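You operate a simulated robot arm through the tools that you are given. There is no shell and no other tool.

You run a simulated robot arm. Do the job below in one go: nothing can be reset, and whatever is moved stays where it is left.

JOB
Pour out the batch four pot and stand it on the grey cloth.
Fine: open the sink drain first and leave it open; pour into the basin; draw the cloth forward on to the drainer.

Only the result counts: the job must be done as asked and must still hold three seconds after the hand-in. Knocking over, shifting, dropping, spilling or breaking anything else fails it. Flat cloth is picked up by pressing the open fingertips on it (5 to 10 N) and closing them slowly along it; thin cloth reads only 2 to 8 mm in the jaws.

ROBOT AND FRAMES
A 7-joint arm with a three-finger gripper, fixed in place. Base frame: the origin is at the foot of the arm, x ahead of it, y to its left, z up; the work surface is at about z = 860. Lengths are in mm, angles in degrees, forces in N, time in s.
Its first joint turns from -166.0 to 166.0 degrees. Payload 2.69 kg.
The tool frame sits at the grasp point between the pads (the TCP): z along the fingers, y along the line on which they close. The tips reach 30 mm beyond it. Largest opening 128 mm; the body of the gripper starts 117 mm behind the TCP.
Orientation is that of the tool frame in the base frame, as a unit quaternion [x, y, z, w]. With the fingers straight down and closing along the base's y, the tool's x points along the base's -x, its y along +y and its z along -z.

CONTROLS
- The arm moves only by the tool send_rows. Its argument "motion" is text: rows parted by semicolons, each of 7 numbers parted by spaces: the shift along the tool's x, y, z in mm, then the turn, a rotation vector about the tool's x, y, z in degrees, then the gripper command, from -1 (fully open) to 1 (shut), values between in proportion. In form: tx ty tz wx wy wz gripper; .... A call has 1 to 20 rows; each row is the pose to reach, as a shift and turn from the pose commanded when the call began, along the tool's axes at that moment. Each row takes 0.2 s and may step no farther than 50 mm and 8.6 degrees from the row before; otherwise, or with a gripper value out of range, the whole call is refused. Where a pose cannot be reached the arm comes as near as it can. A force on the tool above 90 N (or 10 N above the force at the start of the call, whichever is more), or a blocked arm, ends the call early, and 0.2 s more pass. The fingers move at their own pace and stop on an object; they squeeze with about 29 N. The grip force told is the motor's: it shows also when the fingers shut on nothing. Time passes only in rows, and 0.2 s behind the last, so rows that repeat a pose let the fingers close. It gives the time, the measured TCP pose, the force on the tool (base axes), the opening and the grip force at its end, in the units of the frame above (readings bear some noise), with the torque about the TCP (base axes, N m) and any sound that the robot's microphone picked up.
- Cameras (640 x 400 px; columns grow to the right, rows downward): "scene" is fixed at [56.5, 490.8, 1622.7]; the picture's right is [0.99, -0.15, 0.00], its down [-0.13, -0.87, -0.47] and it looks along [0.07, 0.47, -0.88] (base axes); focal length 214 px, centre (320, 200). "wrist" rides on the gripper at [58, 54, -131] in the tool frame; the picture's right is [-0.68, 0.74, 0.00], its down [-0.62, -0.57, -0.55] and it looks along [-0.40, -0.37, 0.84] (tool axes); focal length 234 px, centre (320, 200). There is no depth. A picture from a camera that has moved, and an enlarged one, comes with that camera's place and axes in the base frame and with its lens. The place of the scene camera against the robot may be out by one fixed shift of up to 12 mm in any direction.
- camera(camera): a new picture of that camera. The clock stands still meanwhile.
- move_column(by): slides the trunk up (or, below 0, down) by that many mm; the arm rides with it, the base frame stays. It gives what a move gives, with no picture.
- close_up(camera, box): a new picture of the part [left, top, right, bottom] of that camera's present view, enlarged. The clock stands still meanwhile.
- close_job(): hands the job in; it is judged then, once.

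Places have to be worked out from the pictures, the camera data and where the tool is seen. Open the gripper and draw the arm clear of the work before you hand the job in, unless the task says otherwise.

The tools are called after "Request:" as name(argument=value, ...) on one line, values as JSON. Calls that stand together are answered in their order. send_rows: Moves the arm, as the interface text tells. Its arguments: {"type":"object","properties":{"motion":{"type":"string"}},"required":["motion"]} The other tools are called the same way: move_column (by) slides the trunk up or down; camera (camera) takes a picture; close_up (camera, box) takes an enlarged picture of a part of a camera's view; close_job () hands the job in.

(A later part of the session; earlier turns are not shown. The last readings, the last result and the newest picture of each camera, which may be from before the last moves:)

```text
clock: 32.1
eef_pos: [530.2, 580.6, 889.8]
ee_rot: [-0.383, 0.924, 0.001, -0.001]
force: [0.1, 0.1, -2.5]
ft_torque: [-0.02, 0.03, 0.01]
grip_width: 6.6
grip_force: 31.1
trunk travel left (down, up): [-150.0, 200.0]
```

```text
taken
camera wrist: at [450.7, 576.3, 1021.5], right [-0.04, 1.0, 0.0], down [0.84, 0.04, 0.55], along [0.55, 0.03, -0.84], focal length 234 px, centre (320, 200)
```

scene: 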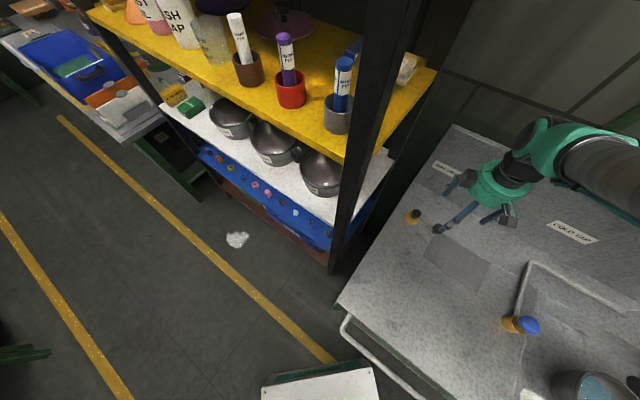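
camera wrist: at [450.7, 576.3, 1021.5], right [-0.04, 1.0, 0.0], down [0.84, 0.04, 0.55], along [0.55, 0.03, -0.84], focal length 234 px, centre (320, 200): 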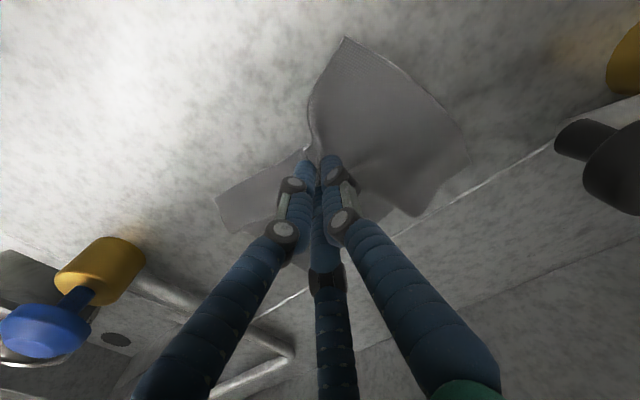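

The jaws read 6.6 mm, so the cloth is held. I lift slightly and draw it forward (towards the front edge) by about 130 mm, slowly.

Request:
send_rows(motion="0 0 -3 0 0 0 1; 0 0 -6 0 0 0 1; 8 0 -7 0 0 0 1; 16 0 -7 0 0 0 1; 24 0 -7 0 0 0 1; 32 0 -7 0 0 0 1; 40 0 -7 0 0 0 1; 50 0 -7 0 0 0 1; 60 0 -7 0 0 0 1; 70 0 -7 0 0 0 1; 80 0 -7 0 0 0 1; 90 0 -7 0 0 0 1; 100 0 -7 0 0 0 1; 110 0 -7 0 0 0 1; 120 0 -7 0 0 0 1; 130 0 -7 0 0 0 1; 130 0 -7 0 0 0 1")

Request:
camera(camera="wrist")

Request:
camera(camera="scene")

```text
clock: 35.7
eef_pos: [439.3, 487.4, 898.5]
ee_rot: [-0.383, 0.924, 0.001, -0.001]
force: [0.2, 0.4, -2.1]
ft_torque: [-0.03, 0.01, 0.02]
grip_width: 6.5
grip_force: 29.9
trunk travel left (down, up): [-150.0, 200.0]
```

```text
taken
camera wrist: at [357.8, 484.4, 1029.5], right [-0.04, 1.0, 0.0], down [0.84, 0.04, 0.55], along [0.55, 0.03, -0.84], focal length 234 px, centre (320, 200)
```

wrist: 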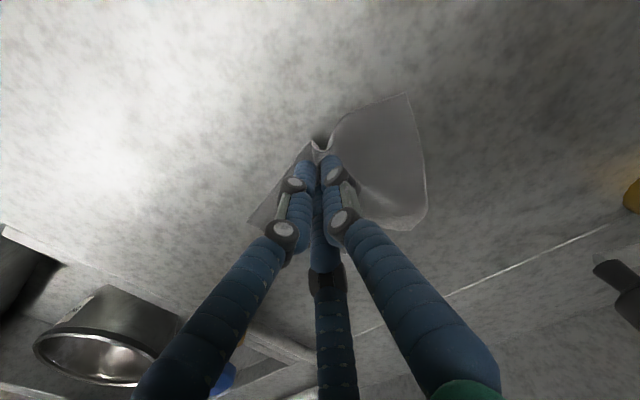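

```text
taken
```

scene: 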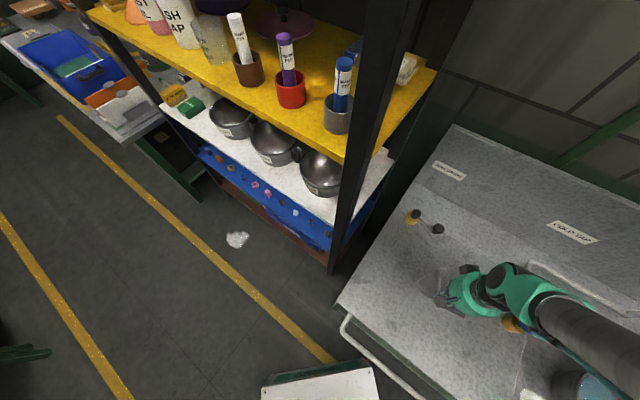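

The cloth has come forward and is still held. I lower it back to the surface, open the fingers and rise to see how it lies.

Request:
send_rows(motion="0 0 3 0 0 0 1; 0 0 6 0 0 0 1; 0 0 6 0 0 0 0.8; 0 0 6 0 0 0 0.6; 0 0 6 0 0 0 0.4; 0 0 6 0 0 0 0.2; 0 0 2 0 0 0 0.2; 0 0 -20 0 0 0 0.2; 0 0 -60 0 0 0 0; 0 0 -100 0 0 0 -0.5; 0 0 -140 0 0 0 -1; 0 0 -160 0 0 0 -1; 0 0 -160 0 0 0 -1")

Request:
camera(camera="wrist")

Request:
camera(camera="scene")

```text
clock: 38.5
eef_pos: [439.7, 485.3, 1058.7]
ee_rot: [-0.383, 0.924, 0.001, 0.0]
force: [0.3, -0.2, 0.1]
ft_torque: [0.01, -0.02, -0.01]
grip_width: 128.2
grip_force: 0.1
trunk travel left (down, up): [-150.0, 200.0]
```

```text
taken
camera wrist: at [359.2, 483.3, 1190.2], right [-0.04, 1.0, 0.0], down [0.84, 0.04, 0.55], along [0.55, 0.02, -0.84], focal length 234 px, centre (320, 200)
```

wrist: 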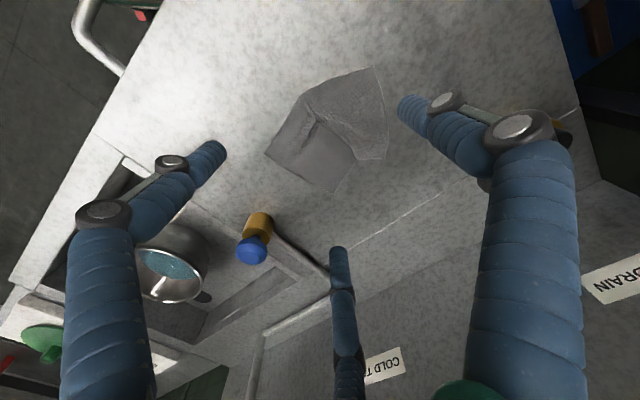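

```text
taken
```

scene: 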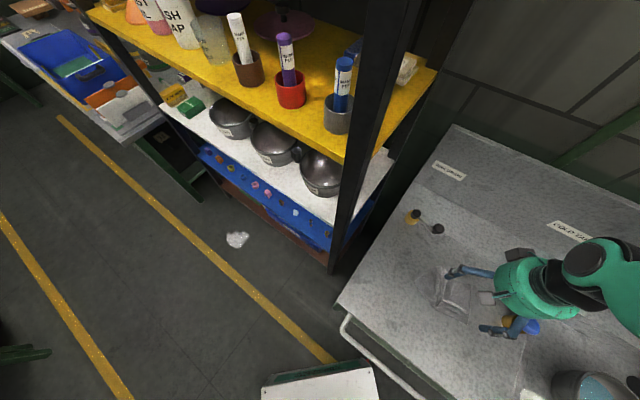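

Request:
close_up(camera="wrist", box=[250, 50, 410, 210])

Request:
close_up(camera="scene", box=[400, 240, 520, 340])

```text
2.50 times, centred on (330, 130) of wrist
camera zoom: at [359.2, 483.3, 1190.2], right [-0.04, 1.0, 0.0], down [0.84, 0.04, 0.55], along [0.55, 0.02, -0.84], focal length 585 px, centre (295, 375)
```

zoom: 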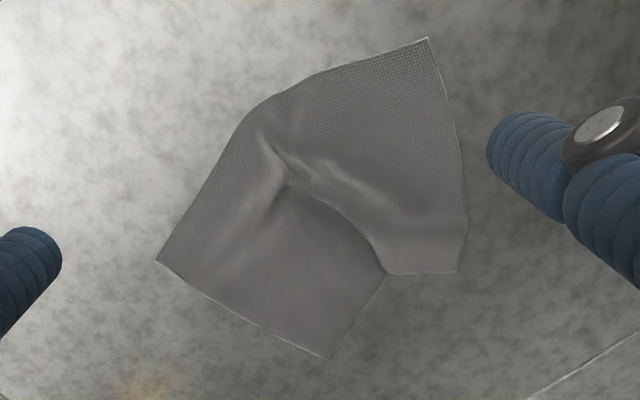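

```text
4.00 times, centred on (460, 290) of scene
camera zoom: at [56.5, 490.8, 1622.7], right [0.99, -0.15, 0.0], down [-0.13, -0.87, -0.47], along [0.07, 0.47, -0.88], focal length 858 px, centre (-240, -160)
```

zoom: 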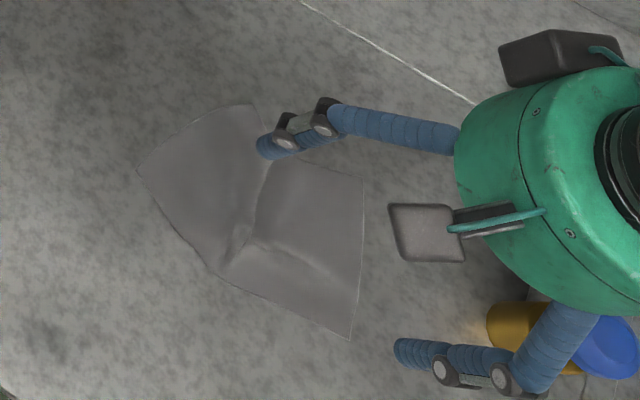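

The cloth is now on the drainer but lies in a fan with a pleat at its back middle. I will smooth it by pressing the fingertips lightly on both wings at the back and opening them outward.

Request:
send_rows(motion="-30 -2 0 0 0 0 -0.5; -62 -4 0 0 0 0 0.06; -62 -4 40 0 0 0 0.06; -62 -4 80 0 0 0 0.06; -62 -4 120 0 0 0 0.06; -62 -4 155 0 0 0 0.06; -62 -4 162 0 0 0 0.06; -62 -4 162 0 0 0 0.06")

Request:
camera(camera="wrist")

```text
clock: 40.3
eef_pos: [483.6, 527.2, 896.4]
ee_rot: [-0.383, 0.924, 0.001, 0.0]
force: [0.2, -0.5, 0.1]
ft_torque: [0.0, 0.01, 0.01]
grip_width: 60.3
grip_force: 0.0
trunk travel left (down, up): [-150.0, 200.0]
```

```text
taken
camera wrist: at [403.7, 523.6, 1027.5], right [-0.04, 1.0, 0.0], down [0.84, 0.03, 0.55], along [0.55, 0.03, -0.84], focal length 234 px, centre (320, 200)
```

wrist: 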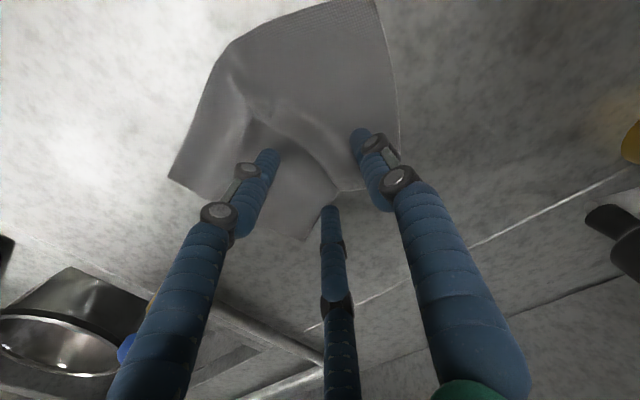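

The tips are above both wings. I go down in small steps to about 8 N.

Request:
send_rows(motion="0 0 1.5 0 0 0 0.06; 0 0 3 0 0 0 0.06; 0 0 4 0 0 0 0.06; 0 0 4 0 0 0 0.06")

Request:
send_rows(motion="0 0 0.4 0 0 0 0.06; 0 0 0.8 0 0 0 0.06; 0 0 0.8 0 0 0 0.06")

```text
clock: 41.3
eef_pos: [484.3, 527.0, 892.3]
ee_rot: [-0.382, 0.924, 0.0, 0.0]
force: [-0.5, -0.8, 0.3]
ft_torque: [0.0, -0.01, 0.02]
grip_width: 60.2
grip_force: 0.0
trunk travel left (down, up): [-150.0, 200.0]
```

```text
clock: 42.1
eef_pos: [485.1, 527.4, 891.6]
ee_rot: [-0.382, 0.924, 0.0, -0.001]
force: [-0.7, -0.2, 0.4]
ft_torque: [0.01, 0.03, 0.02]
grip_width: 60.2
grip_force: 0.0
trunk travel left (down, up): [-150.0, 200.0]
```

Still no contact; a little further down.

Request:
send_rows(motion="0 0 0.4 0 0 0 0.06; 0 0 0.8 0 0 0 0.06; 0 0 0.8 0 0 0 0.06")

Request:
send_rows(motion="0 0 0.3 0 0 0 0.06; 0 0 0.6 0 0 0 0.06; 0 0 0.6 0 0 0 0.06")

```text
clock: 42.9
eef_pos: [485.9, 529.2, 891.6]
ee_rot: [-0.382, 0.924, 0.001, 0.001]
force: [-0.4, -0.1, 4.8]
ft_torque: [0.06, 0.07, 0.0]
grip_width: 61.1
grip_force: 0.7
trunk travel left (down, up): [-150.0, 200.0]
```

```text
clock: 43.7
eef_pos: [485.9, 528.0, 891.2]
ee_rot: [-0.383, 0.924, 0.001, 0.0]
force: [0.3, 1.4, 12.3]
ft_torque: [-0.18, -0.01, 0.01]
grip_width: 60.2
grip_force: 0.0
trunk travel left (down, up): [-150.0, 200.0]
```

Contact at 12 N; I ease back a touch and open the fingers slowly to spread the wings.

Request:
send_rows(motion="0 0 -0.2 0 0 0 0.06; 0 0 -0.2 0 0 0 0; 0 0 -0.2 0 0 0 -0.08; 0 0 -0.2 0 0 0 -0.16; 0 0 -0.2 0 0 0 -0.24; 0 0 -0.2 0 0 0 -0.32; 0 0 -0.2 0 0 0 -0.4; 0 0 -0.2 0 0 0 -0.48; 0 0 -0.2 0 0 0 -0.56; 0 0 -0.2 0 0 0 -0.64; 0 0 -0.2 0 0 0 -0.64")

Request:
camera(camera="wrist")

```text
clock: 46.1
eef_pos: [484.7, 528.0, 889.1]
ee_rot: [-0.383, 0.924, 0.002, 0.0]
force: [-0.2, 0.3, 0.0]
ft_torque: [-0.01, 0.0, -0.05]
grip_width: 104.9
grip_force: 0.1
trunk travel left (down, up): [-150.0, 200.0]
```

```text
taken
camera wrist: at [404.8, 524.9, 1021.0], right [-0.04, 1.0, 0.0], down [0.84, 0.04, 0.55], along [0.55, 0.03, -0.84], focal length 234 px, centre (320, 200)
```

wrist: 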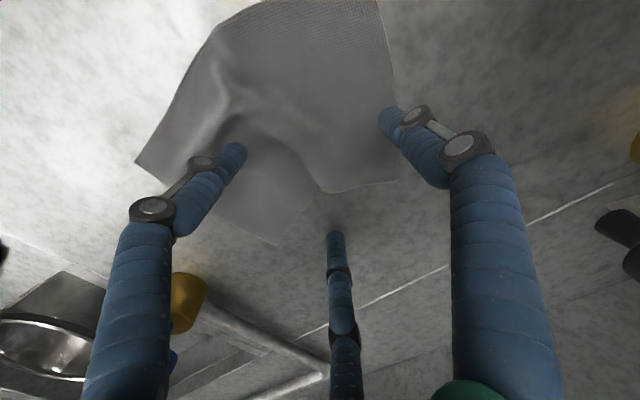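

The force dropped to zero on opening, so the thumb slid off the left edge. I rise and look at the result.

Request:
send_rows(motion="0 0 -30 0 0 0 -1; 0 0 -80 0 0 0 -1; 0 0 -120 0 0 0 -1; 0 0 -160 0 0 0 -1; 0 0 -160 0 0 0 -1")

Request:
close_up(camera="wrist", box=[200, 20, 420, 220])

Request:
close_up(camera="scene", box=[400, 240, 520, 340])

```text
clock: 47.3
eef_pos: [485.1, 530.3, 1049.8]
ee_rot: [-0.383, 0.924, 0.001, 0.0]
force: [0.1, 0.6, 0.6]
ft_torque: [0.03, -0.01, 0.01]
grip_width: 128.3
grip_force: 0.0
trunk travel left (down, up): [-150.0, 200.0]
```

```text
2.00 times, centred on (310, 120) of wrist
camera zoom: at [404.1, 526.3, 1182.5], right [-0.04, 1.0, 0.0], down [0.84, 0.04, 0.55], along [0.55, 0.03, -0.84], focal length 468 px, centre (340, 360)
```

zoom: 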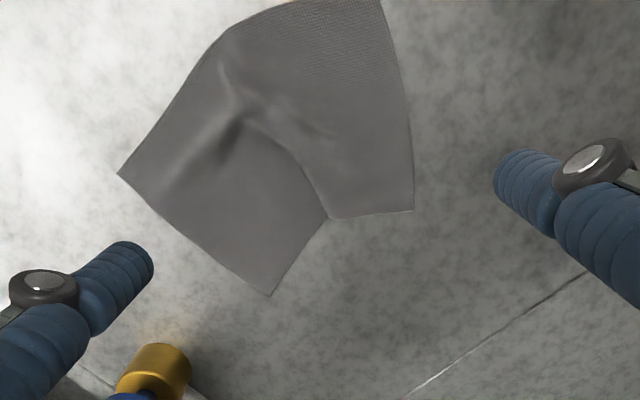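

```text
4.00 times, centred on (460, 290) of scene
camera zoom: at [56.5, 490.8, 1622.7], right [0.99, -0.15, 0.0], down [-0.13, -0.87, -0.47], along [0.07, 0.47, -0.88], focal length 858 px, centre (-240, -160)
```

zoom: 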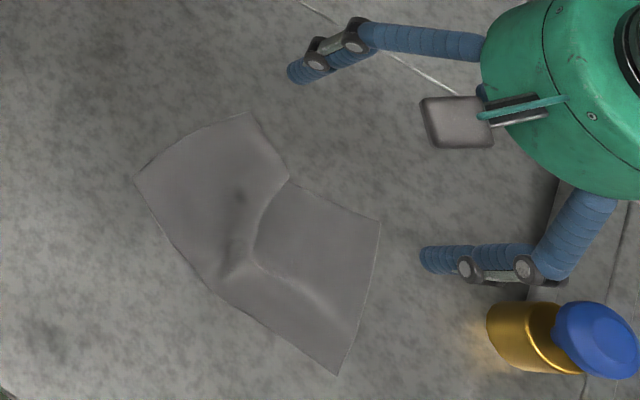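

The right wing is now nearly square; the left wing still needs to swing outward. I shut the fingers, press lightly near the back-left corner and drag it outward.

Request:
send_rows(motion="-7 13 0 0 0 0 0; -14 26 20 0 0 0 1; -14 26 60 0 0 0 1; -14 26 100 0 0 0 1; -14 26 140 0 0 0 1; -14 26 154 0 0 0 1; -14 26 156 0 0 0 1; -14 26 156 0 0 0 1")

Request:
camera(camera="wrist")

```text
clock: 49.1
eef_pos: [477.6, 556.9, 893.9]
ee_rot: [-0.382, 0.924, 0.001, -0.001]
force: [-0.1, -0.2, 0.6]
ft_torque: [0.02, 0.04, 0.02]
grip_width: 2.3
grip_force: 29.0
trunk travel left (down, up): [-150.0, 200.0]
```

```text
taken
camera wrist: at [397.4, 553.4, 1024.7], right [-0.04, 1.0, 0.0], down [0.84, 0.04, 0.55], along [0.55, 0.03, -0.84], focal length 234 px, centre (320, 200)
```

wrist: 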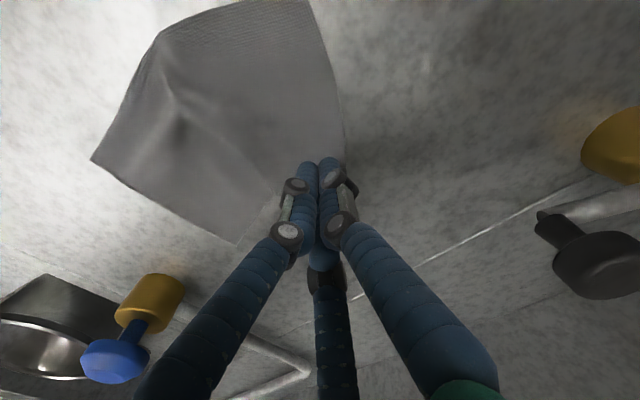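

The tips are over the back-left part of the cloth. I go down to a light contact.

Request:
send_rows(motion="0 0 1 0 0 0 1; 0 0 2 0 0 0 1; 0 0 2 0 0 0 1")

Request:
send_rows(motion="0 0 0.4 0 0 0 1; 0 0 0.8 0 0 0 1; 0 0 0.8 0 0 0 1")

```text
clock: 49.9
eef_pos: [477.4, 555.3, 891.5]
ee_rot: [-0.383, 0.924, 0.002, 0.0]
force: [-0.4, 0.0, 0.3]
ft_torque: [-0.01, 0.01, -0.03]
grip_width: 2.1
grip_force: 29.1
trunk travel left (down, up): [-150.0, 200.0]
```

```text
clock: 50.7
eef_pos: [477.6, 556.3, 891.5]
ee_rot: [-0.383, 0.924, 0.001, 0.0]
force: [0.2, -0.4, 1.1]
ft_torque: [-0.02, 0.01, -0.03]
grip_width: 2.3
grip_force: 28.9
trunk travel left (down, up): [-150.0, 200.0]
```

Request:
send_rows(motion="0 0 0.3 0 0 0 1; 0 0 0.6 0 0 0 1; 0 0 0.6 0 0 0 1")

```text
clock: 51.5
eef_pos: [477.4, 557.1, 890.3]
ee_rot: [-0.382, 0.924, 0.001, -0.001]
force: [-0.1, -0.1, -0.1]
ft_torque: [0.02, -0.04, -0.02]
grip_width: 2.2
grip_force: 28.9
trunk travel left (down, up): [-150.0, 200.0]
```

The light touch is not yet firm, so I step down a little more.

Request:
send_rows(motion="0 0 0.3 0 0 0 1; 0 0 0.6 0 0 0 1; 0 0 0.6 0 0 0 1")

Request:
send_rows(motion="0 0 0.2 0 0 0 1; 0 0 0.4 0 0 0 1; 0 0 0.4 0 0 0 1")

```text
clock: 52.3
eef_pos: [477.4, 556.5, 890.1]
ee_rot: [-0.383, 0.924, 0.0, 0.0]
force: [0.0, -0.8, 0.5]
ft_torque: [0.02, -0.02, 0.03]
grip_width: 2.2
grip_force: 29.1
trunk travel left (down, up): [-150.0, 200.0]
```

```text
clock: 53.1
eef_pos: [477.6, 556.5, 889.6]
ee_rot: [-0.382, 0.924, 0.001, 0.0]
force: [0.3, -0.5, 0.1]
ft_torque: [0.03, -0.01, -0.03]
grip_width: 2.2
grip_force: 28.8
trunk travel left (down, up): [-150.0, 200.0]
```

Request:
send_rows(motion="0 0 0.3 0 0 0 1; 0 0 0.6 0 0 0 1; 0 0 0.6 0 0 0 1")

Request:
close_up(camera="wrist", box=[80, 0, 400, 250])

```text
clock: 53.9
eef_pos: [477.0, 556.1, 889.1]
ee_rot: [-0.383, 0.924, 0.001, 0.0]
force: [0.5, -0.7, 0.9]
ft_torque: [-0.01, -0.03, 0.02]
grip_width: 2.2
grip_force: 29.0
trunk travel left (down, up): [-150.0, 200.0]
```

```text
1.60 times, centred on (240, 125) of wrist
camera zoom: at [396.3, 553.5, 1019.7], right [-0.04, 1.0, 0.0], down [0.84, 0.04, 0.55], along [0.55, 0.03, -0.84], focal length 375 px, centre (448, 320)
```

zoom: 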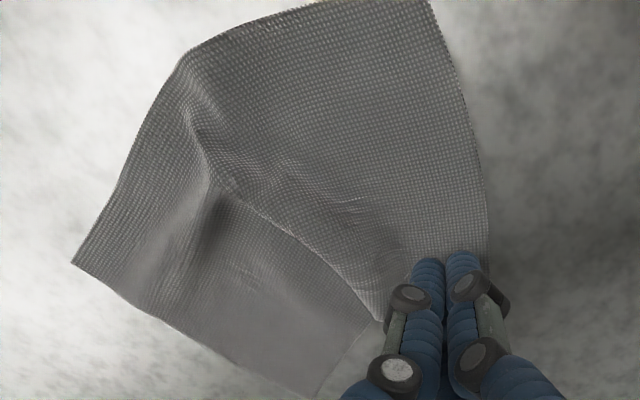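

Request:
send_rows(motion="0 0 0.2 0 0 0 1; 0 0 0.4 0 0 0 1; 0 0 0.4 0 0 0 1")

Request:
send_rows(motion="0 0 0.2 0 0 0 1; 0 0 0.4 0 0 0 1; 0 0 0.4 0 0 0 1")

```text
clock: 54.7
eef_pos: [477.7, 556.4, 889.6]
ee_rot: [-0.383, 0.924, 0.001, 0.0]
force: [-0.4, 0.6, 1.2]
ft_torque: [0.04, -0.01, 0.01]
grip_width: 2.0
grip_force: 29.2
trunk travel left (down, up): [-150.0, 200.0]
```

```text
clock: 55.5
eef_pos: [476.8, 557.9, 888.6]
ee_rot: [-0.382, 0.924, 0.001, -0.001]
force: [0.6, -1.0, 3.7]
ft_torque: [-0.1, 0.01, -0.02]
grip_width: 2.1
grip_force: 29.0
trunk travel left (down, up): [-150.0, 200.0]
```

Contact at 3.7 N; I press slightly more and drag the corner outward by about 40 mm.

Request:
send_rows(motion="0 0 0.4 0 0 0 1; 1 4 0.4 0 0 0 1; 3 8 0.4 0 0 0 1; 5 12 0.4 0 0 0 1; 6 16 0.4 0 0 0 1; 8 20 0.4 0 0 0 1; 10 25 0.4 0 0 0 1; 12 30 0.4 0 0 0 1; 14 35 0.4 0 0 0 1; 16 40 0.4 0 0 0 1")

Request:
close_up(camera="wrist", box=[80, 0, 400, 250])

```text
clock: 57.7
eef_pos: [438.2, 574.2, 886.9]
ee_rot: [-0.383, 0.924, 0.001, 0.0]
force: [1.7, 0.1, 10.0]
ft_torque: [-0.09, -0.06, 0.05]
grip_width: 2.0
grip_force: 28.9
trunk travel left (down, up): [-150.0, 200.0]
```

```text
1.60 times, centred on (240, 125) of wrist
camera zoom: at [357.3, 570.6, 1019.3], right [-0.04, 1.0, 0.0], down [0.84, 0.03, 0.55], along [0.55, 0.03, -0.84], focal length 375 px, centre (448, 320)
```

zoom: 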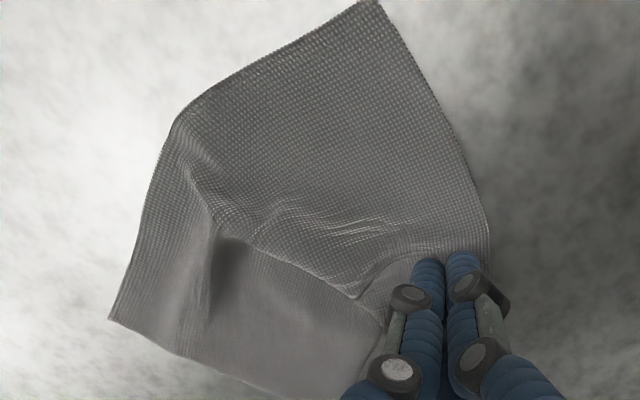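

The corner moved with the fingers. I rise and check the lay of the cloth.

Request:
send_rows(motion="0 0 -30 0 0 0 1; 0 0 -80 0 0 0 0; 0 0 -120 0 0 0 -1; 0 0 -160 0 0 0 -1; 0 -30 -180 0 0 0 -1; 0 -30 -180 0 0 0 -1")

Request:
camera(camera="wrist")

Request:
close_up(camera="scene", box=[400, 240, 520, 340])

```text
clock: 59.1
eef_pos: [459.1, 550.2, 1066.5]
ee_rot: [-0.383, 0.924, 0.0, 0.0]
force: [0.2, -0.2, 0.1]
ft_torque: [0.06, -0.01, 0.02]
grip_width: 128.1
grip_force: 0.0
trunk travel left (down, up): [-150.0, 200.0]
```

```text
taken
camera wrist: at [379.2, 547.0, 1198.6], right [-0.04, 1.0, 0.0], down [0.84, 0.04, 0.55], along [0.55, 0.03, -0.84], focal length 234 px, centre (320, 200)
```

wrist: 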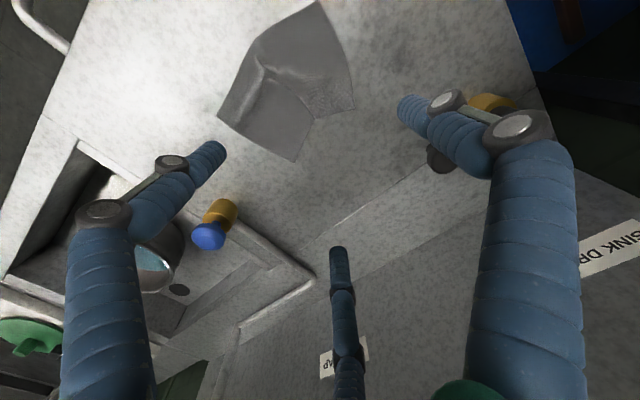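

```text
4.00 times, centred on (460, 290) of scene
camera zoom: at [56.5, 490.8, 1622.7], right [0.99, -0.15, 0.0], down [-0.13, -0.87, -0.47], along [0.07, 0.47, -0.88], focal length 858 px, centre (-240, -160)
```

zoom: 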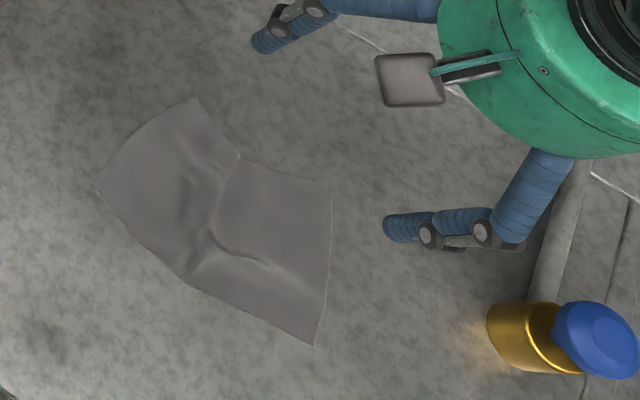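

Dragging one corner just shifted the whole cloth; contact torques show the three drawn fingers are real, spaced 120° apart. So I turn the hand so that one finger rests towards the front and the other two on the wings, to spread the pleat by opening.

Request:
send_rows(motion="4 -1 0 0 0 -8.2 -0.8; 8 -1 0 0 0 -16.4 -0.6; 12 -2 0 0 0 -24.6 -0.4; 16 -3 0 0 0 -32.8 -0.2; 20 -3 0 0 0 -41 0; 24 -4 0 0 0 -49.2 0.12; 28 -5 0 0 0 -57.4 0.12; 32 -5 0 0 0 -65.6 0.12; 37 -6 0 0 0 -73.8 0.12; 42 -7 0 0 0 -82 0.12; 45.6 -7.4 0 0 0 -90 0.12; 45.6 -7.4 0 0 0 -90 0.12")

Request:
camera(camera="wrist")

```text
clock: 61.7
eef_pos: [431.8, 513.8, 1067.4]
ee_rot: [0.924, -0.382, -0.001, 0.0]
force: [-0.5, 0.3, 0.7]
ft_torque: [0.0, 0.02, 0.0]
grip_width: 56.3
grip_force: 0.0
trunk travel left (down, up): [-150.0, 200.0]
```

```text
taken
camera wrist: at [433.9, 435.4, 1198.3], right [-1.0, -0.04, 0.0], down [-0.04, 0.83, 0.55], along [-0.03, 0.55, -0.83], focal length 234 px, centre (320, 200)
```

wrist: 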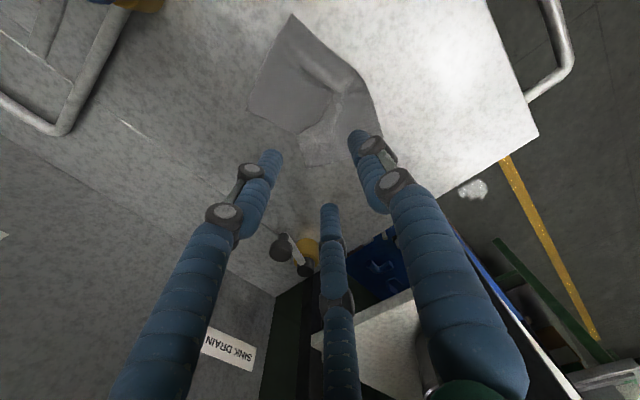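

I lower the hand near the cloth and check where the three tips will land.

Request:
send_rows(motion="0 0 45 0 0 0 0.12; 0 0 90 0 0 0 0.12; 0 0 130 0 0 0 0.12; 0 0 160 0 0 0 0.12; 0 0 168 0 0 0 0.12; 0 0 168 0 0 0 0.12")

Request:
close_up(camera="wrist", box=[160, 20, 480, 260])

```text
clock: 63.1
eef_pos: [430.3, 513.9, 898.3]
ee_rot: [0.924, -0.383, -0.002, 0.0]
force: [0.7, 0.5, 0.1]
ft_torque: [-0.01, 0.02, -0.03]
grip_width: 56.5
grip_force: 0.0
trunk travel left (down, up): [-150.0, 200.0]
```

```text
1.67 times, centred on (320, 140) of wrist
camera zoom: at [433.4, 435.2, 1030.1], right [-1.0, -0.04, 0.0], down [-0.04, 0.83, 0.55], along [-0.02, 0.55, -0.84], focal length 390 px, centre (320, 300)
```

zoom: 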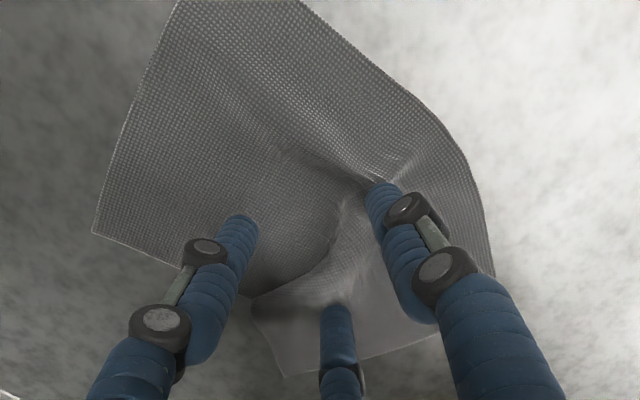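

The tips sit as planned, one on each wing and one near the front crease. Now I press down lightly.

Request:
send_rows(motion="0 0 3 0 0 0 0.12; 0 0 6 0 0 0 0.12; 0 0 6 0 0 0 0.12")

Request:
send_rows(motion="0 0 0.6 0 0 0 0.12; 0 0 1.2 0 0 0 0.12; 0 0 1.2 0 0 0 0.12")

```text
clock: 63.9
eef_pos: [430.8, 513.7, 894.6]
ee_rot: [0.924, -0.383, -0.001, 0.0]
force: [0.3, 0.1, -0.1]
ft_torque: [0.04, -0.01, -0.03]
grip_width: 56.5
grip_force: 0.1
trunk travel left (down, up): [-150.0, 200.0]
```

```text
clock: 64.7
eef_pos: [430.9, 514.9, 892.9]
ee_rot: [0.924, -0.383, -0.001, -0.001]
force: [-0.2, 0.2, -0.6]
ft_torque: [0.01, -0.04, 0.0]
grip_width: 56.2
grip_force: 0.1
trunk travel left (down, up): [-150.0, 200.0]
```

Request:
send_rows(motion="0 0 0.6 0 0 0 0.12; 0 0 1.2 0 0 0 0.12; 0 0 1.2 0 0 0 0.12")

Request:
send_rows(motion="0 0 0.4 0 0 0 0.12; 0 0 0.8 0 0 0 0.12; 0 0 0.8 0 0 0 0.12")

```text
clock: 65.5
eef_pos: [431.3, 514.3, 892.3]
ee_rot: [0.924, -0.383, 0.0, 0.0]
force: [0.5, 0.0, 0.7]
ft_torque: [-0.04, -0.02, 0.02]
grip_width: 56.6
grip_force: 0.1
trunk travel left (down, up): [-150.0, 200.0]
```

```text
clock: 66.3
eef_pos: [431.9, 514.6, 890.0]
ee_rot: [0.924, -0.383, -0.002, -0.001]
force: [-0.9, -0.9, 2.1]
ft_torque: [-0.04, 0.01, -0.02]
grip_width: 56.1
grip_force: 0.1
trunk travel left (down, up): [-150.0, 200.0]
```

Request:
send_rows(motion="0 0 0.4 0 0 0 0.12; 0 0 0.7 0 0 0 0.12; 0 0 0.7 0 0 0 0.12")

```text
clock: 67.1
eef_pos: [432.7, 513.8, 892.4]
ee_rot: [0.924, -0.383, 0.001, -0.002]
force: [-1.3, 0.7, 12.3]
ft_torque: [-0.19, 0.15, -0.03]
grip_width: 56.5
grip_force: 0.1
trunk travel left (down, up): [-150.0, 200.0]
```

The front finger bears most of the load; I open in small steps, following down and checking the force.

Request:
send_rows(motion="0 0 0.2 0 0 0 0.06; 0 0 0.3 0 0 0 0; 0 0 0.4 0 0 0 -0.06; 0 0 0.5 0 0 0 -0.12; 0 0 0.5 0 0 0 -0.12")

Request:
close_up(camera="wrist", box=[160, 20, 480, 260])

```text
clock: 68.3
eef_pos: [431.4, 513.9, 890.6]
ee_rot: [0.924, -0.382, 0.0, -0.001]
force: [-0.6, -0.4, 9.4]
ft_torque: [-0.01, -0.03, 0.0]
grip_width: 72.5
grip_force: 0.0
trunk travel left (down, up): [-150.0, 200.0]
```

```text
1.67 times, centred on (320, 140) of wrist
camera zoom: at [433.7, 435.3, 1020.6], right [-1.0, -0.04, 0.0], down [-0.04, 0.83, 0.55], along [-0.02, 0.55, -0.83], focal length 390 px, centre (320, 300)
```

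zoom: 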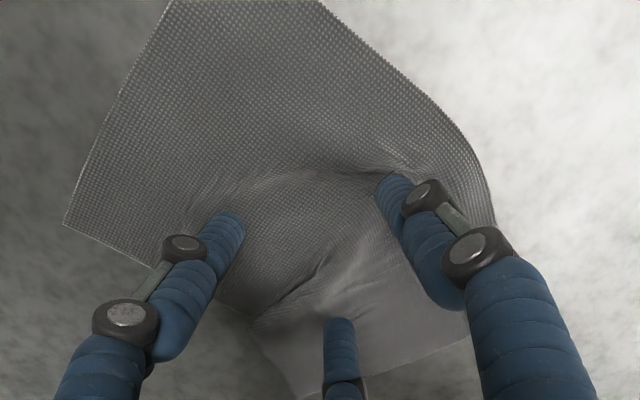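

It works: the load is balanced and the pleat is opening out. I continue opening.

Request:
send_rows(motion="0 0 0.1 0 0 0 -0.18; 0 0 0.2 0 0 0 -0.24; 0 0 0.2 0 0 0 -0.3; 0 0 0.3 0 0 0 -0.36; 0 0 0.3 0 0 0 -0.36")

Request:
close_up(camera="wrist", box=[160, 20, 480, 260])

```text
clock: 69.5
eef_pos: [430.7, 513.8, 888.7]
ee_rot: [0.924, -0.382, 0.0, 0.001]
force: [-0.4, -0.6, 0.0]
ft_torque: [0.02, -0.03, -0.03]
grip_width: 86.7
grip_force: 0.1
trunk travel left (down, up): [-150.0, 200.0]
```

```text
1.67 times, centred on (320, 140) of wrist
camera zoom: at [433.5, 435.6, 1020.2], right [-1.0, -0.04, 0.0], down [-0.04, 0.83, 0.55], along [-0.02, 0.55, -0.84], focal length 390 px, centre (320, 300)
```

zoom: 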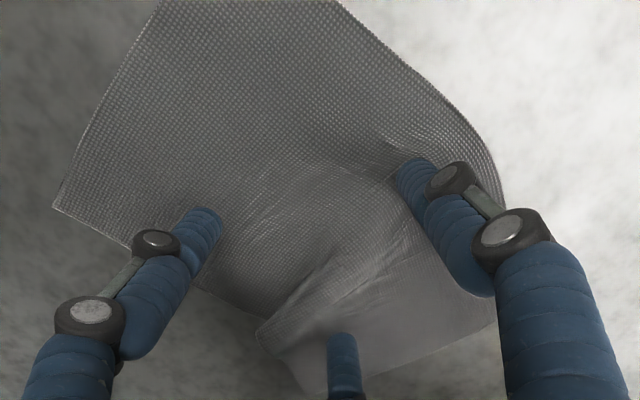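

Good progress; contact has been lost as the tips rise on opening, so I press down again before opening further.

Request:
send_rows(motion="0 0 0.4 0 0 0 -0.36; 0 0 0.8 0 0 0 -0.36; 0 0 0.8 0 0 0 -0.36")

Request:
send_rows(motion="0 0 0.3 0 0 0 -0.36; 0 0 0.6 0 0 0 -0.36; 0 0 0.6 0 0 0 -0.36")

```text
clock: 70.3
eef_pos: [430.6, 514.8, 889.2]
ee_rot: [0.924, -0.383, -0.001, -0.001]
force: [0.1, -0.3, 0.1]
ft_torque: [-0.04, 0.03, -0.01]
grip_width: 86.9
grip_force: 0.1
trunk travel left (down, up): [-150.0, 200.0]
```

```text
clock: 71.1
eef_pos: [431.2, 514.3, 887.5]
ee_rot: [0.924, -0.382, -0.001, 0.0]
force: [-0.5, 0.7, 1.2]
ft_torque: [-0.02, 0.01, 0.0]
grip_width: 87.3
grip_force: 0.1
trunk travel left (down, up): [-150.0, 200.0]
```

Request:
send_rows(motion="0 0 0.3 0 0 0 -0.36; 0 0 0.6 0 0 0 -0.36; 0 0 0.6 0 0 0 -0.36")

Request:
send_rows(motion="0 0 0.2 0 0 0 -0.36; 0 0 0.4 0 0 0 -0.36; 0 0 0.4 0 0 0 -0.36")

```text
clock: 71.9
eef_pos: [430.5, 514.2, 888.0]
ee_rot: [0.924, -0.382, -0.001, -0.001]
force: [0.0, 0.7, 5.8]
ft_torque: [-0.11, 0.04, -0.03]
grip_width: 88.3
grip_force: 0.7
trunk travel left (down, up): [-150.0, 200.0]
```

```text
clock: 72.7
eef_pos: [431.6, 514.7, 888.3]
ee_rot: [0.924, -0.383, -0.001, -0.001]
force: [-1.8, 1.6, 14.1]
ft_torque: [-0.25, 0.04, -0.08]
grip_width: 87.0
grip_force: 0.2
trunk travel left (down, up): [-150.0, 200.0]
```

Contact is back at 14 N; I open further, following down slightly.

Request:
send_rows(motion="0 0 0.1 0 0 0 -0.42; 0 0 0.2 0 0 0 -0.48; 0 0 0.3 0 0 0 -0.54; 0 0 0.4 0 0 0 -0.6; 0 0 0.4 0 0 0 -0.6")

Request:
close_up(camera="wrist", box=[160, 20, 480, 260])

```text
clock: 73.9
eef_pos: [431.3, 514.7, 887.2]
ee_rot: [0.924, -0.383, -0.001, -0.001]
force: [-0.8, 0.1, 0.1]
ft_torque: [0.01, 0.0, -0.02]
grip_width: 102.5
grip_force: 0.0
trunk travel left (down, up): [-150.0, 200.0]
```

```text
1.67 times, centred on (320, 140) of wrist
camera zoom: at [433.8, 436.1, 1017.6], right [-1.0, -0.04, 0.0], down [-0.04, 0.83, 0.55], along [-0.02, 0.55, -0.84], focal length 390 px, centre (320, 300)
```

zoom: 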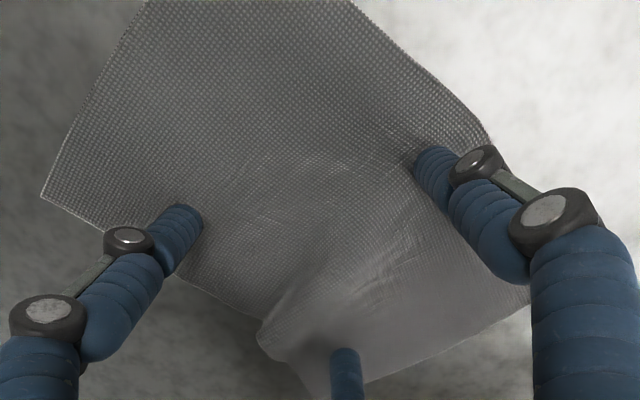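

The cloth is now much flatter. I rise and look at it whole.

Request:
send_rows(motion="0 0 -20 0 0 0 -0.6; 0 0 -60 0 0 0 -0.8; 0 0 -100 0 0 0 -1; 0 0 -140 0 0 0 -1; 0 0 -180 0 0 0 -1; 0 0 -180 0 0 0 -1")

Request:
camera(camera="wrist")

Request:
close_up(camera="scene", box=[400, 240, 520, 340])

```text
clock: 75.3
eef_pos: [431.2, 514.4, 1068.8]
ee_rot: [0.924, -0.382, 0.0, -0.001]
force: [-0.2, -0.7, 0.6]
ft_torque: [0.04, 0.0, 0.02]
grip_width: 128.0
grip_force: 0.0
trunk travel left (down, up): [-150.0, 200.0]
```

```text
taken
camera wrist: at [433.4, 436.1, 1198.4], right [-1.0, -0.04, 0.0], down [-0.04, 0.83, 0.55], along [-0.02, 0.55, -0.83], focal length 234 px, centre (320, 200)
```

wrist: 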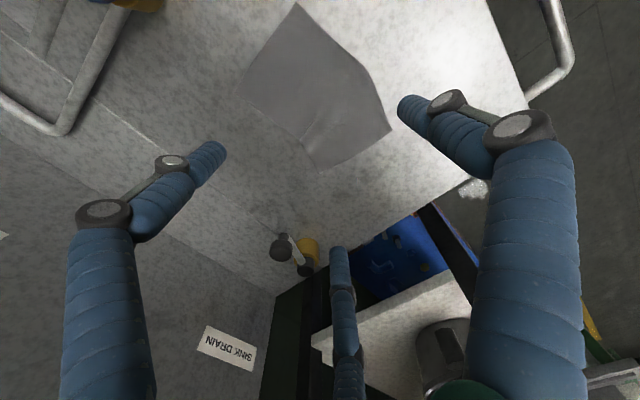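

```text
4.00 times, centred on (460, 290) of scene
camera zoom: at [56.5, 490.8, 1622.7], right [0.99, -0.15, 0.0], down [-0.13, -0.87, -0.47], along [0.07, 0.47, -0.88], focal length 858 px, centre (-240, -160)
```

zoom: 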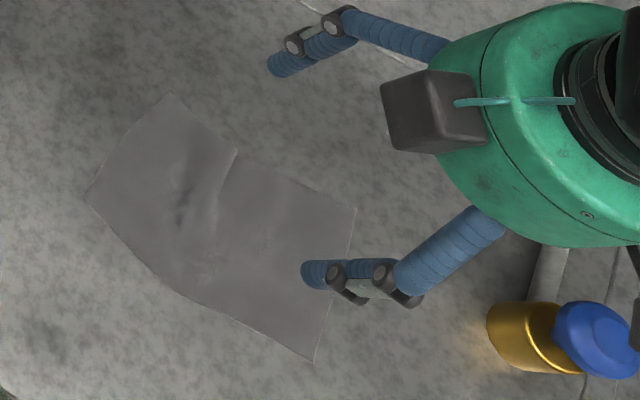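

The cloth now lies nearly square and flat, centred near u −50, v 660 on the drainer. Next I go over to the sink, turning the hand the short way so that its single finger will face the outer side of the pot handle.

Request:
send_rows(motion="15 0 -10 0 0 8 -1; 35 0 -20 0 0 16 -1; 55 0 -40 0 0 24 -1; 75 0 -60 0 0 32 -1; 95 0 -60 0 0 40 -1; 115 0 -60 0 0 48 -1; 135 0 -60 0 0 56 -1; 155 0 -60 0 0 64 -1; 175 0 -60 0 0 72 -1; 195 0 -60 0 0 80 -1; 215 0 -60 0 0 88 -1; 235 0 -60 0 0 96 -1; 255 0 -60 0 0 104 -1; 275 0 -60 0 0 112 -1; 295 0 -60 0 0 120 -1; 315 0 -60 0 0 128 -1; 335 0 -60 0 0 136 -1; 355 0 -60 0 0 144 -1; 375 0 -60 0 0 152 -1; 375 0 -60 0 0 152 -1")

Request:
camera(camera="wrist")

Request:
camera(camera="scene")

```text
clock: 79.5
eef_pos: [698.5, 249.5, 1125.4]
ee_rot: [0.148, 0.989, 0.001, -0.001]
force: [0.4, 0.8, -0.3]
ft_torque: [0.02, 0.0, 0.01]
grip_width: 128.1
grip_force: 0.1
trunk travel left (down, up): [-150.0, 200.0]
```

```text
taken
camera wrist: at [656.2, 318.2, 1256.4], right [0.86, 0.51, 0.0], down [0.42, -0.72, 0.55], along [0.28, -0.47, -0.84], focal length 234 px, centre (320, 200)
```

wrist: 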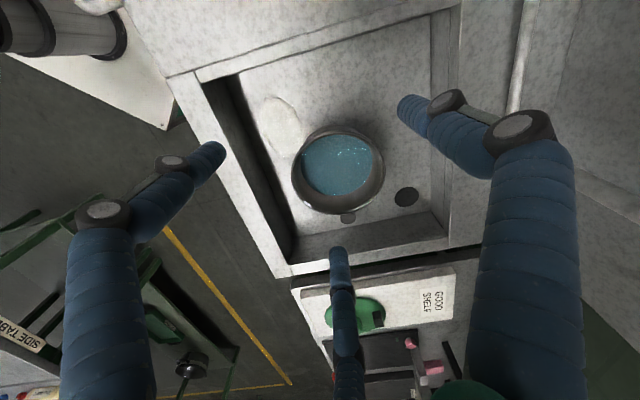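

```text
taken
```

scene: 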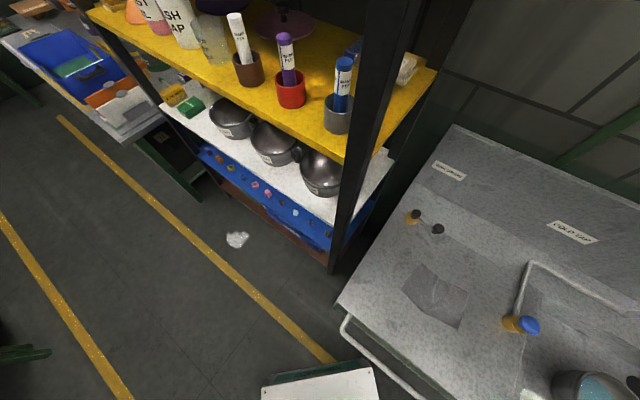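

The pot with its handle is right below. I take a close view of it and the area to its right before moving over the handle.

Request:
close_up(camera="wrist", box=[260, 100, 460, 260])

Request:
send_rows(motion="-13 -7 0 0 0 8 -1; -26 -14 0 0 0 16 -1; -39 -21 0 0 0 24 -1; -52 -29 0 0 0 32 -1; -65 -36 0 0 0 40 -1; -79 -43 0 0 0 48 -1; -92 -50 0 0 0 56 -1; -105 -57 0 0 0 64 -1; -118 -65 0 0 0 72 -1; -131 -72 0 0 0 80 -1; -144 -79 0 0 0 88 -1; -158 -86 0 0 0 96 -1; -171 -94 0 0 0 104 -1; -184 -101 0 0 0 112 -1; -197 -108 0 0 0 118 -1; -197 -108 0 0 0 118 -1")

Request:
camera(camera="wrist")

```text
2.50 times, centred on (360, 180) of wrist
camera zoom: at [656.2, 318.2, 1256.4], right [0.86, 0.51, 0.0], down [0.42, -0.72, 0.55], along [0.28, -0.47, -0.84], focal length 585 px, centre (220, 250)
```

zoom: 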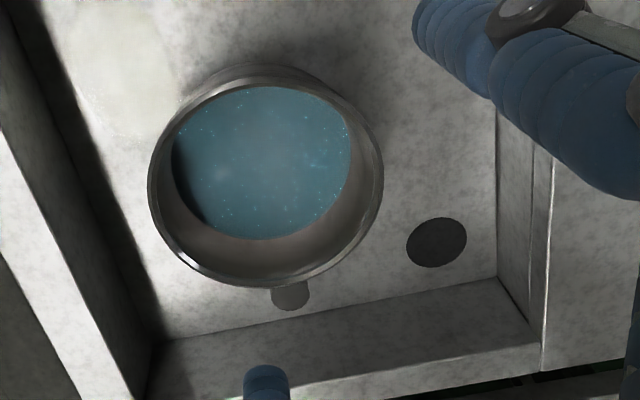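

```text
clock: 80.7
eef_pos: [741.1, 210.7, 1126.2]
ee_rot: [0.474, 0.88, -0.001, -0.003]
force: [-39.5, 34.9, 9.6]
ft_torque: [-4.37, -5.81, 1.56]
grip_width: 128.1
grip_force: 0.2
trunk travel left (down, up): [-150.0, 200.0]
stopped in row 6: the force on the tool passed its limit at 123 N (the readings are from after the stop); the commanded pose is now the measured one
```

```text
taken
camera wrist: at [753.4, 288.6, 1257.1], right [0.99, -0.16, -0.01], down [-0.13, -0.83, 0.55], along [-0.09, -0.54, -0.84], focal length 234 px, centre (320, 200)
```

wrist: 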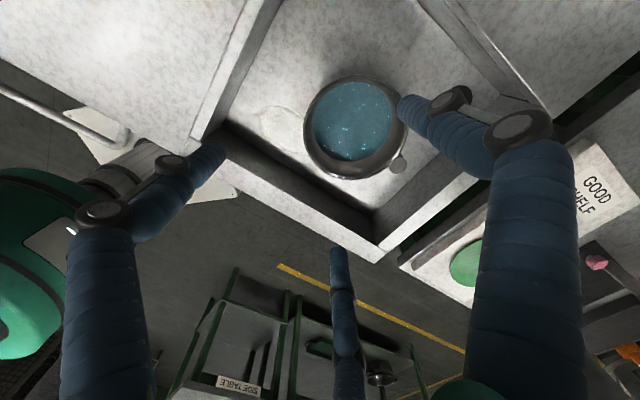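

Something stopped the hand with 123 N: the force points back along the counter and the torque puts the contact about 130 mm above the TCP, near (800, 195, 1255), so there is something overhead there. I back off 120 mm at once and look.

Request:
send_rows(motion="10 -2 0 0 0 0 -1; 39 -8 0 0 0 0 -1; 78 -16 0 0 0 0 -1; 117 -24 0 0 0 0 -1; 117 -24 0 0 0 0 -1")

Request:
camera(camera="wrist")

Request:
camera(camera="scene")

```text
clock: 81.9
eef_pos: [659.0, 289.1, 1125.7]
ee_rot: [0.476, 0.879, 0.001, -0.005]
force: [-1.1, 0.3, 0.6]
ft_torque: [-0.01, -0.04, 0.0]
grip_width: 128.2
grip_force: 0.1
trunk travel left (down, up): [-150.0, 200.0]
```

```text
taken
camera wrist: at [670.7, 366.9, 1256.5], right [0.99, -0.16, -0.01], down [-0.13, -0.83, 0.55], along [-0.09, -0.54, -0.84], focal length 234 px, centre (320, 200)
```

wrist: 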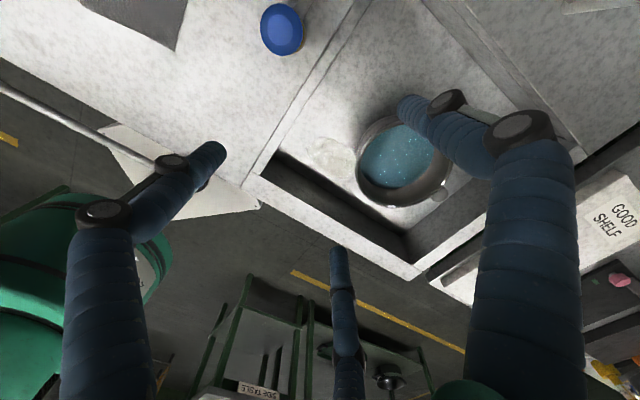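

```text
taken
```

scene: 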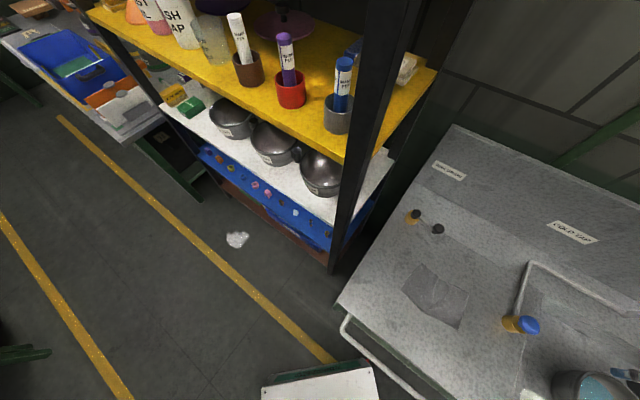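

The hand is free again and nothing visible has moved. I turn the wrist so the camera faces along the counter and pitch the hand up to see what is overhead beyond.

Request:
send_rows(motion="0 0 0 0 0 -8 -1; 0 0 0 0 0 -16 -1; 0 0 0 0 0 -24 -1; 0 0 0 0 0 -32 -1; 0 0 0 0 0 -40 -1; 0 0 0 0 0 -48 -1; 0 0 0 0 0 -56 -1; 0 0 0 0 0 -56 -1")

Request:
send_rows(motion="0 0 0 5 -5 0 -1; 0 0 0 10 -10 0 -1; 0 0 0 15 -15 0 -1; 0 0 0 20 -20 0 -1; 0 0 0 25 -25 0 -1; 0 0 0 29 -29 0 -1; 0 0 0 29 -29 0 -1")

Request:
camera(camera="wrist")

```text
clock: 83.7
eef_pos: [662.1, 287.5, 1126.2]
ee_rot: [0.006, 1.0, 0.002, -0.004]
force: [-0.4, -0.2, -0.1]
ft_torque: [0.01, -0.02, 0.02]
grip_width: 127.9
grip_force: 0.1
trunk travel left (down, up): [-150.0, 200.0]
```

```text
clock: 85.3
eef_pos: [660.9, 289.7, 1123.5]
ee_rot: [0.006, 0.938, -0.248, 0.242]
force: [-0.5, 0.6, -0.5]
ft_torque: [-0.01, 0.01, -0.04]
grip_width: 128.1
grip_force: 0.0
trunk travel left (down, up): [-150.0, 200.0]
```

```text
taken
camera wrist: at [556.1, 391.5, 1172.8], right [0.69, 0.72, -0.03], down [0.22, -0.17, 0.96], along [0.69, -0.67, -0.28], focal length 234 px, centre (320, 200)
```

wrist: 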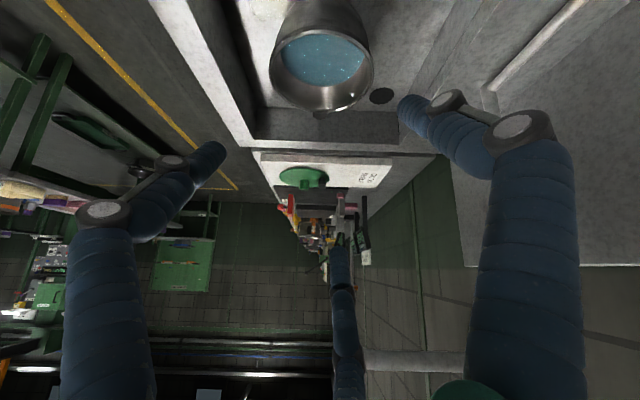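

A grey horizontal pipe appears at the lower right, coming from the wall over the basin at about hand height: likely the tap's spout. I enlarge it.

Request:
close_up(camera="wrist", box=[300, 220, 640, 400])

Request:
close_up(camera="wrist", box=[240, 0, 460, 220])

```text
1.88 times, centred on (470, 310) of wrist
camera zoom: at [556.1, 391.5, 1172.8], right [0.69, 0.72, -0.03], down [0.22, -0.17, 0.96], along [0.69, -0.67, -0.28], focal length 441 px, centre (38, -7)
```

zoom: 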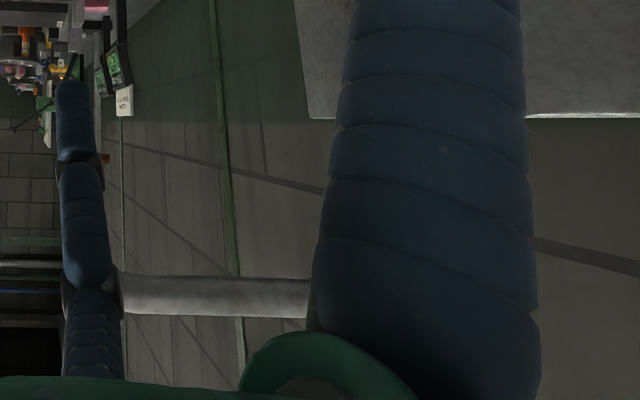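

```text
1.82 times, centred on (350, 110) of wrist
camera zoom: at [556.1, 391.5, 1172.8], right [0.69, 0.72, -0.03], down [0.22, -0.17, 0.96], along [0.69, -0.67, -0.28], focal length 426 px, centre (266, 364)
```

zoom: 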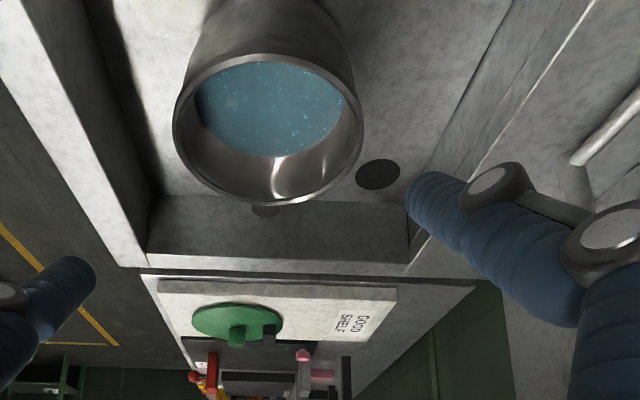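

It is the tap's swan-neck spout: a riser at the back and a horizontal pipe over the basin at about z 1250–1290, u ≈ 450, reaching forward to v ≈ 700. I straighten the hand, lower it and pass in front of the spout (small v) to reach the handle side.

Request:
send_rows(motion="0 0 0 -5 5 0 -1; 0 0 0 -10 10 0 -1; 0 0 0 -15 15 0 -1; 0 0 0 -20 20 0 -1; 0 0 0 -25 25 0 -1; 0 0 0 -29 29 0 -1; 0 0 0 -29 29 0 -1")

```text
clock: 86.9
eef_pos: [662.3, 288.7, 1124.9]
ee_rot: [0.007, 1.0, 0.003, -0.004]
force: [0.3, 0.2, -0.1]
ft_torque: [0.0, 0.06, -0.02]
grip_width: 127.9
grip_force: 0.0
trunk travel left (down, up): [-150.0, 200.0]
```

Upright again. I move forward of the spout, down to TCP 1000, then along to the handle side.

Request:
send_rows(motion="16.5 -16.5 25 0 0 3 -1; 33 -33 50 0 0 6 -1; 50 -50 75 0 0 9 -1; 66 -66 100 0 0 12 -1; 83 -83 125 0 0 15 -1; 56 -110 125 0 0 15 -1; 30 -136 125 0 0 15 -1; 3 -163 125 0 0 15 -1; -24 -190 125 0 0 15 -1; -50 -216 125 0 0 15 -1; -77 -243 125 0 0 15 -1; -103 -269 125 0 0 15 -1; -130 -296 125 0 0 15 -1; -130 -296 125 0 0 15 -1")

Request:
camera(camera="wrist")

```text
clock: 89.9
eef_pos: [787.6, -9.0, 997.3]
ee_rot: [0.137, 0.991, 0.003, -0.004]
force: [0.6, -0.1, -0.3]
ft_torque: [0.03, 0.02, 0.01]
grip_width: 127.9
grip_force: 0.0
trunk travel left (down, up): [-150.0, 200.0]
```

```text
taken
camera wrist: at [746.3, 58.5, 1128.6], right [0.85, 0.53, 0.0], down [0.44, -0.71, 0.54], along [0.28, -0.46, -0.84], focal length 234 px, centre (320, 200)
```

wrist: 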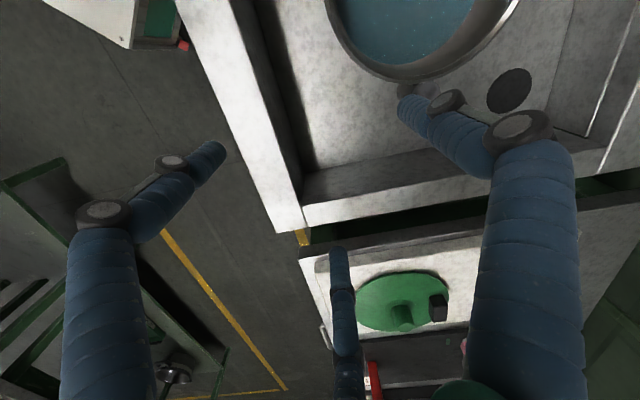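

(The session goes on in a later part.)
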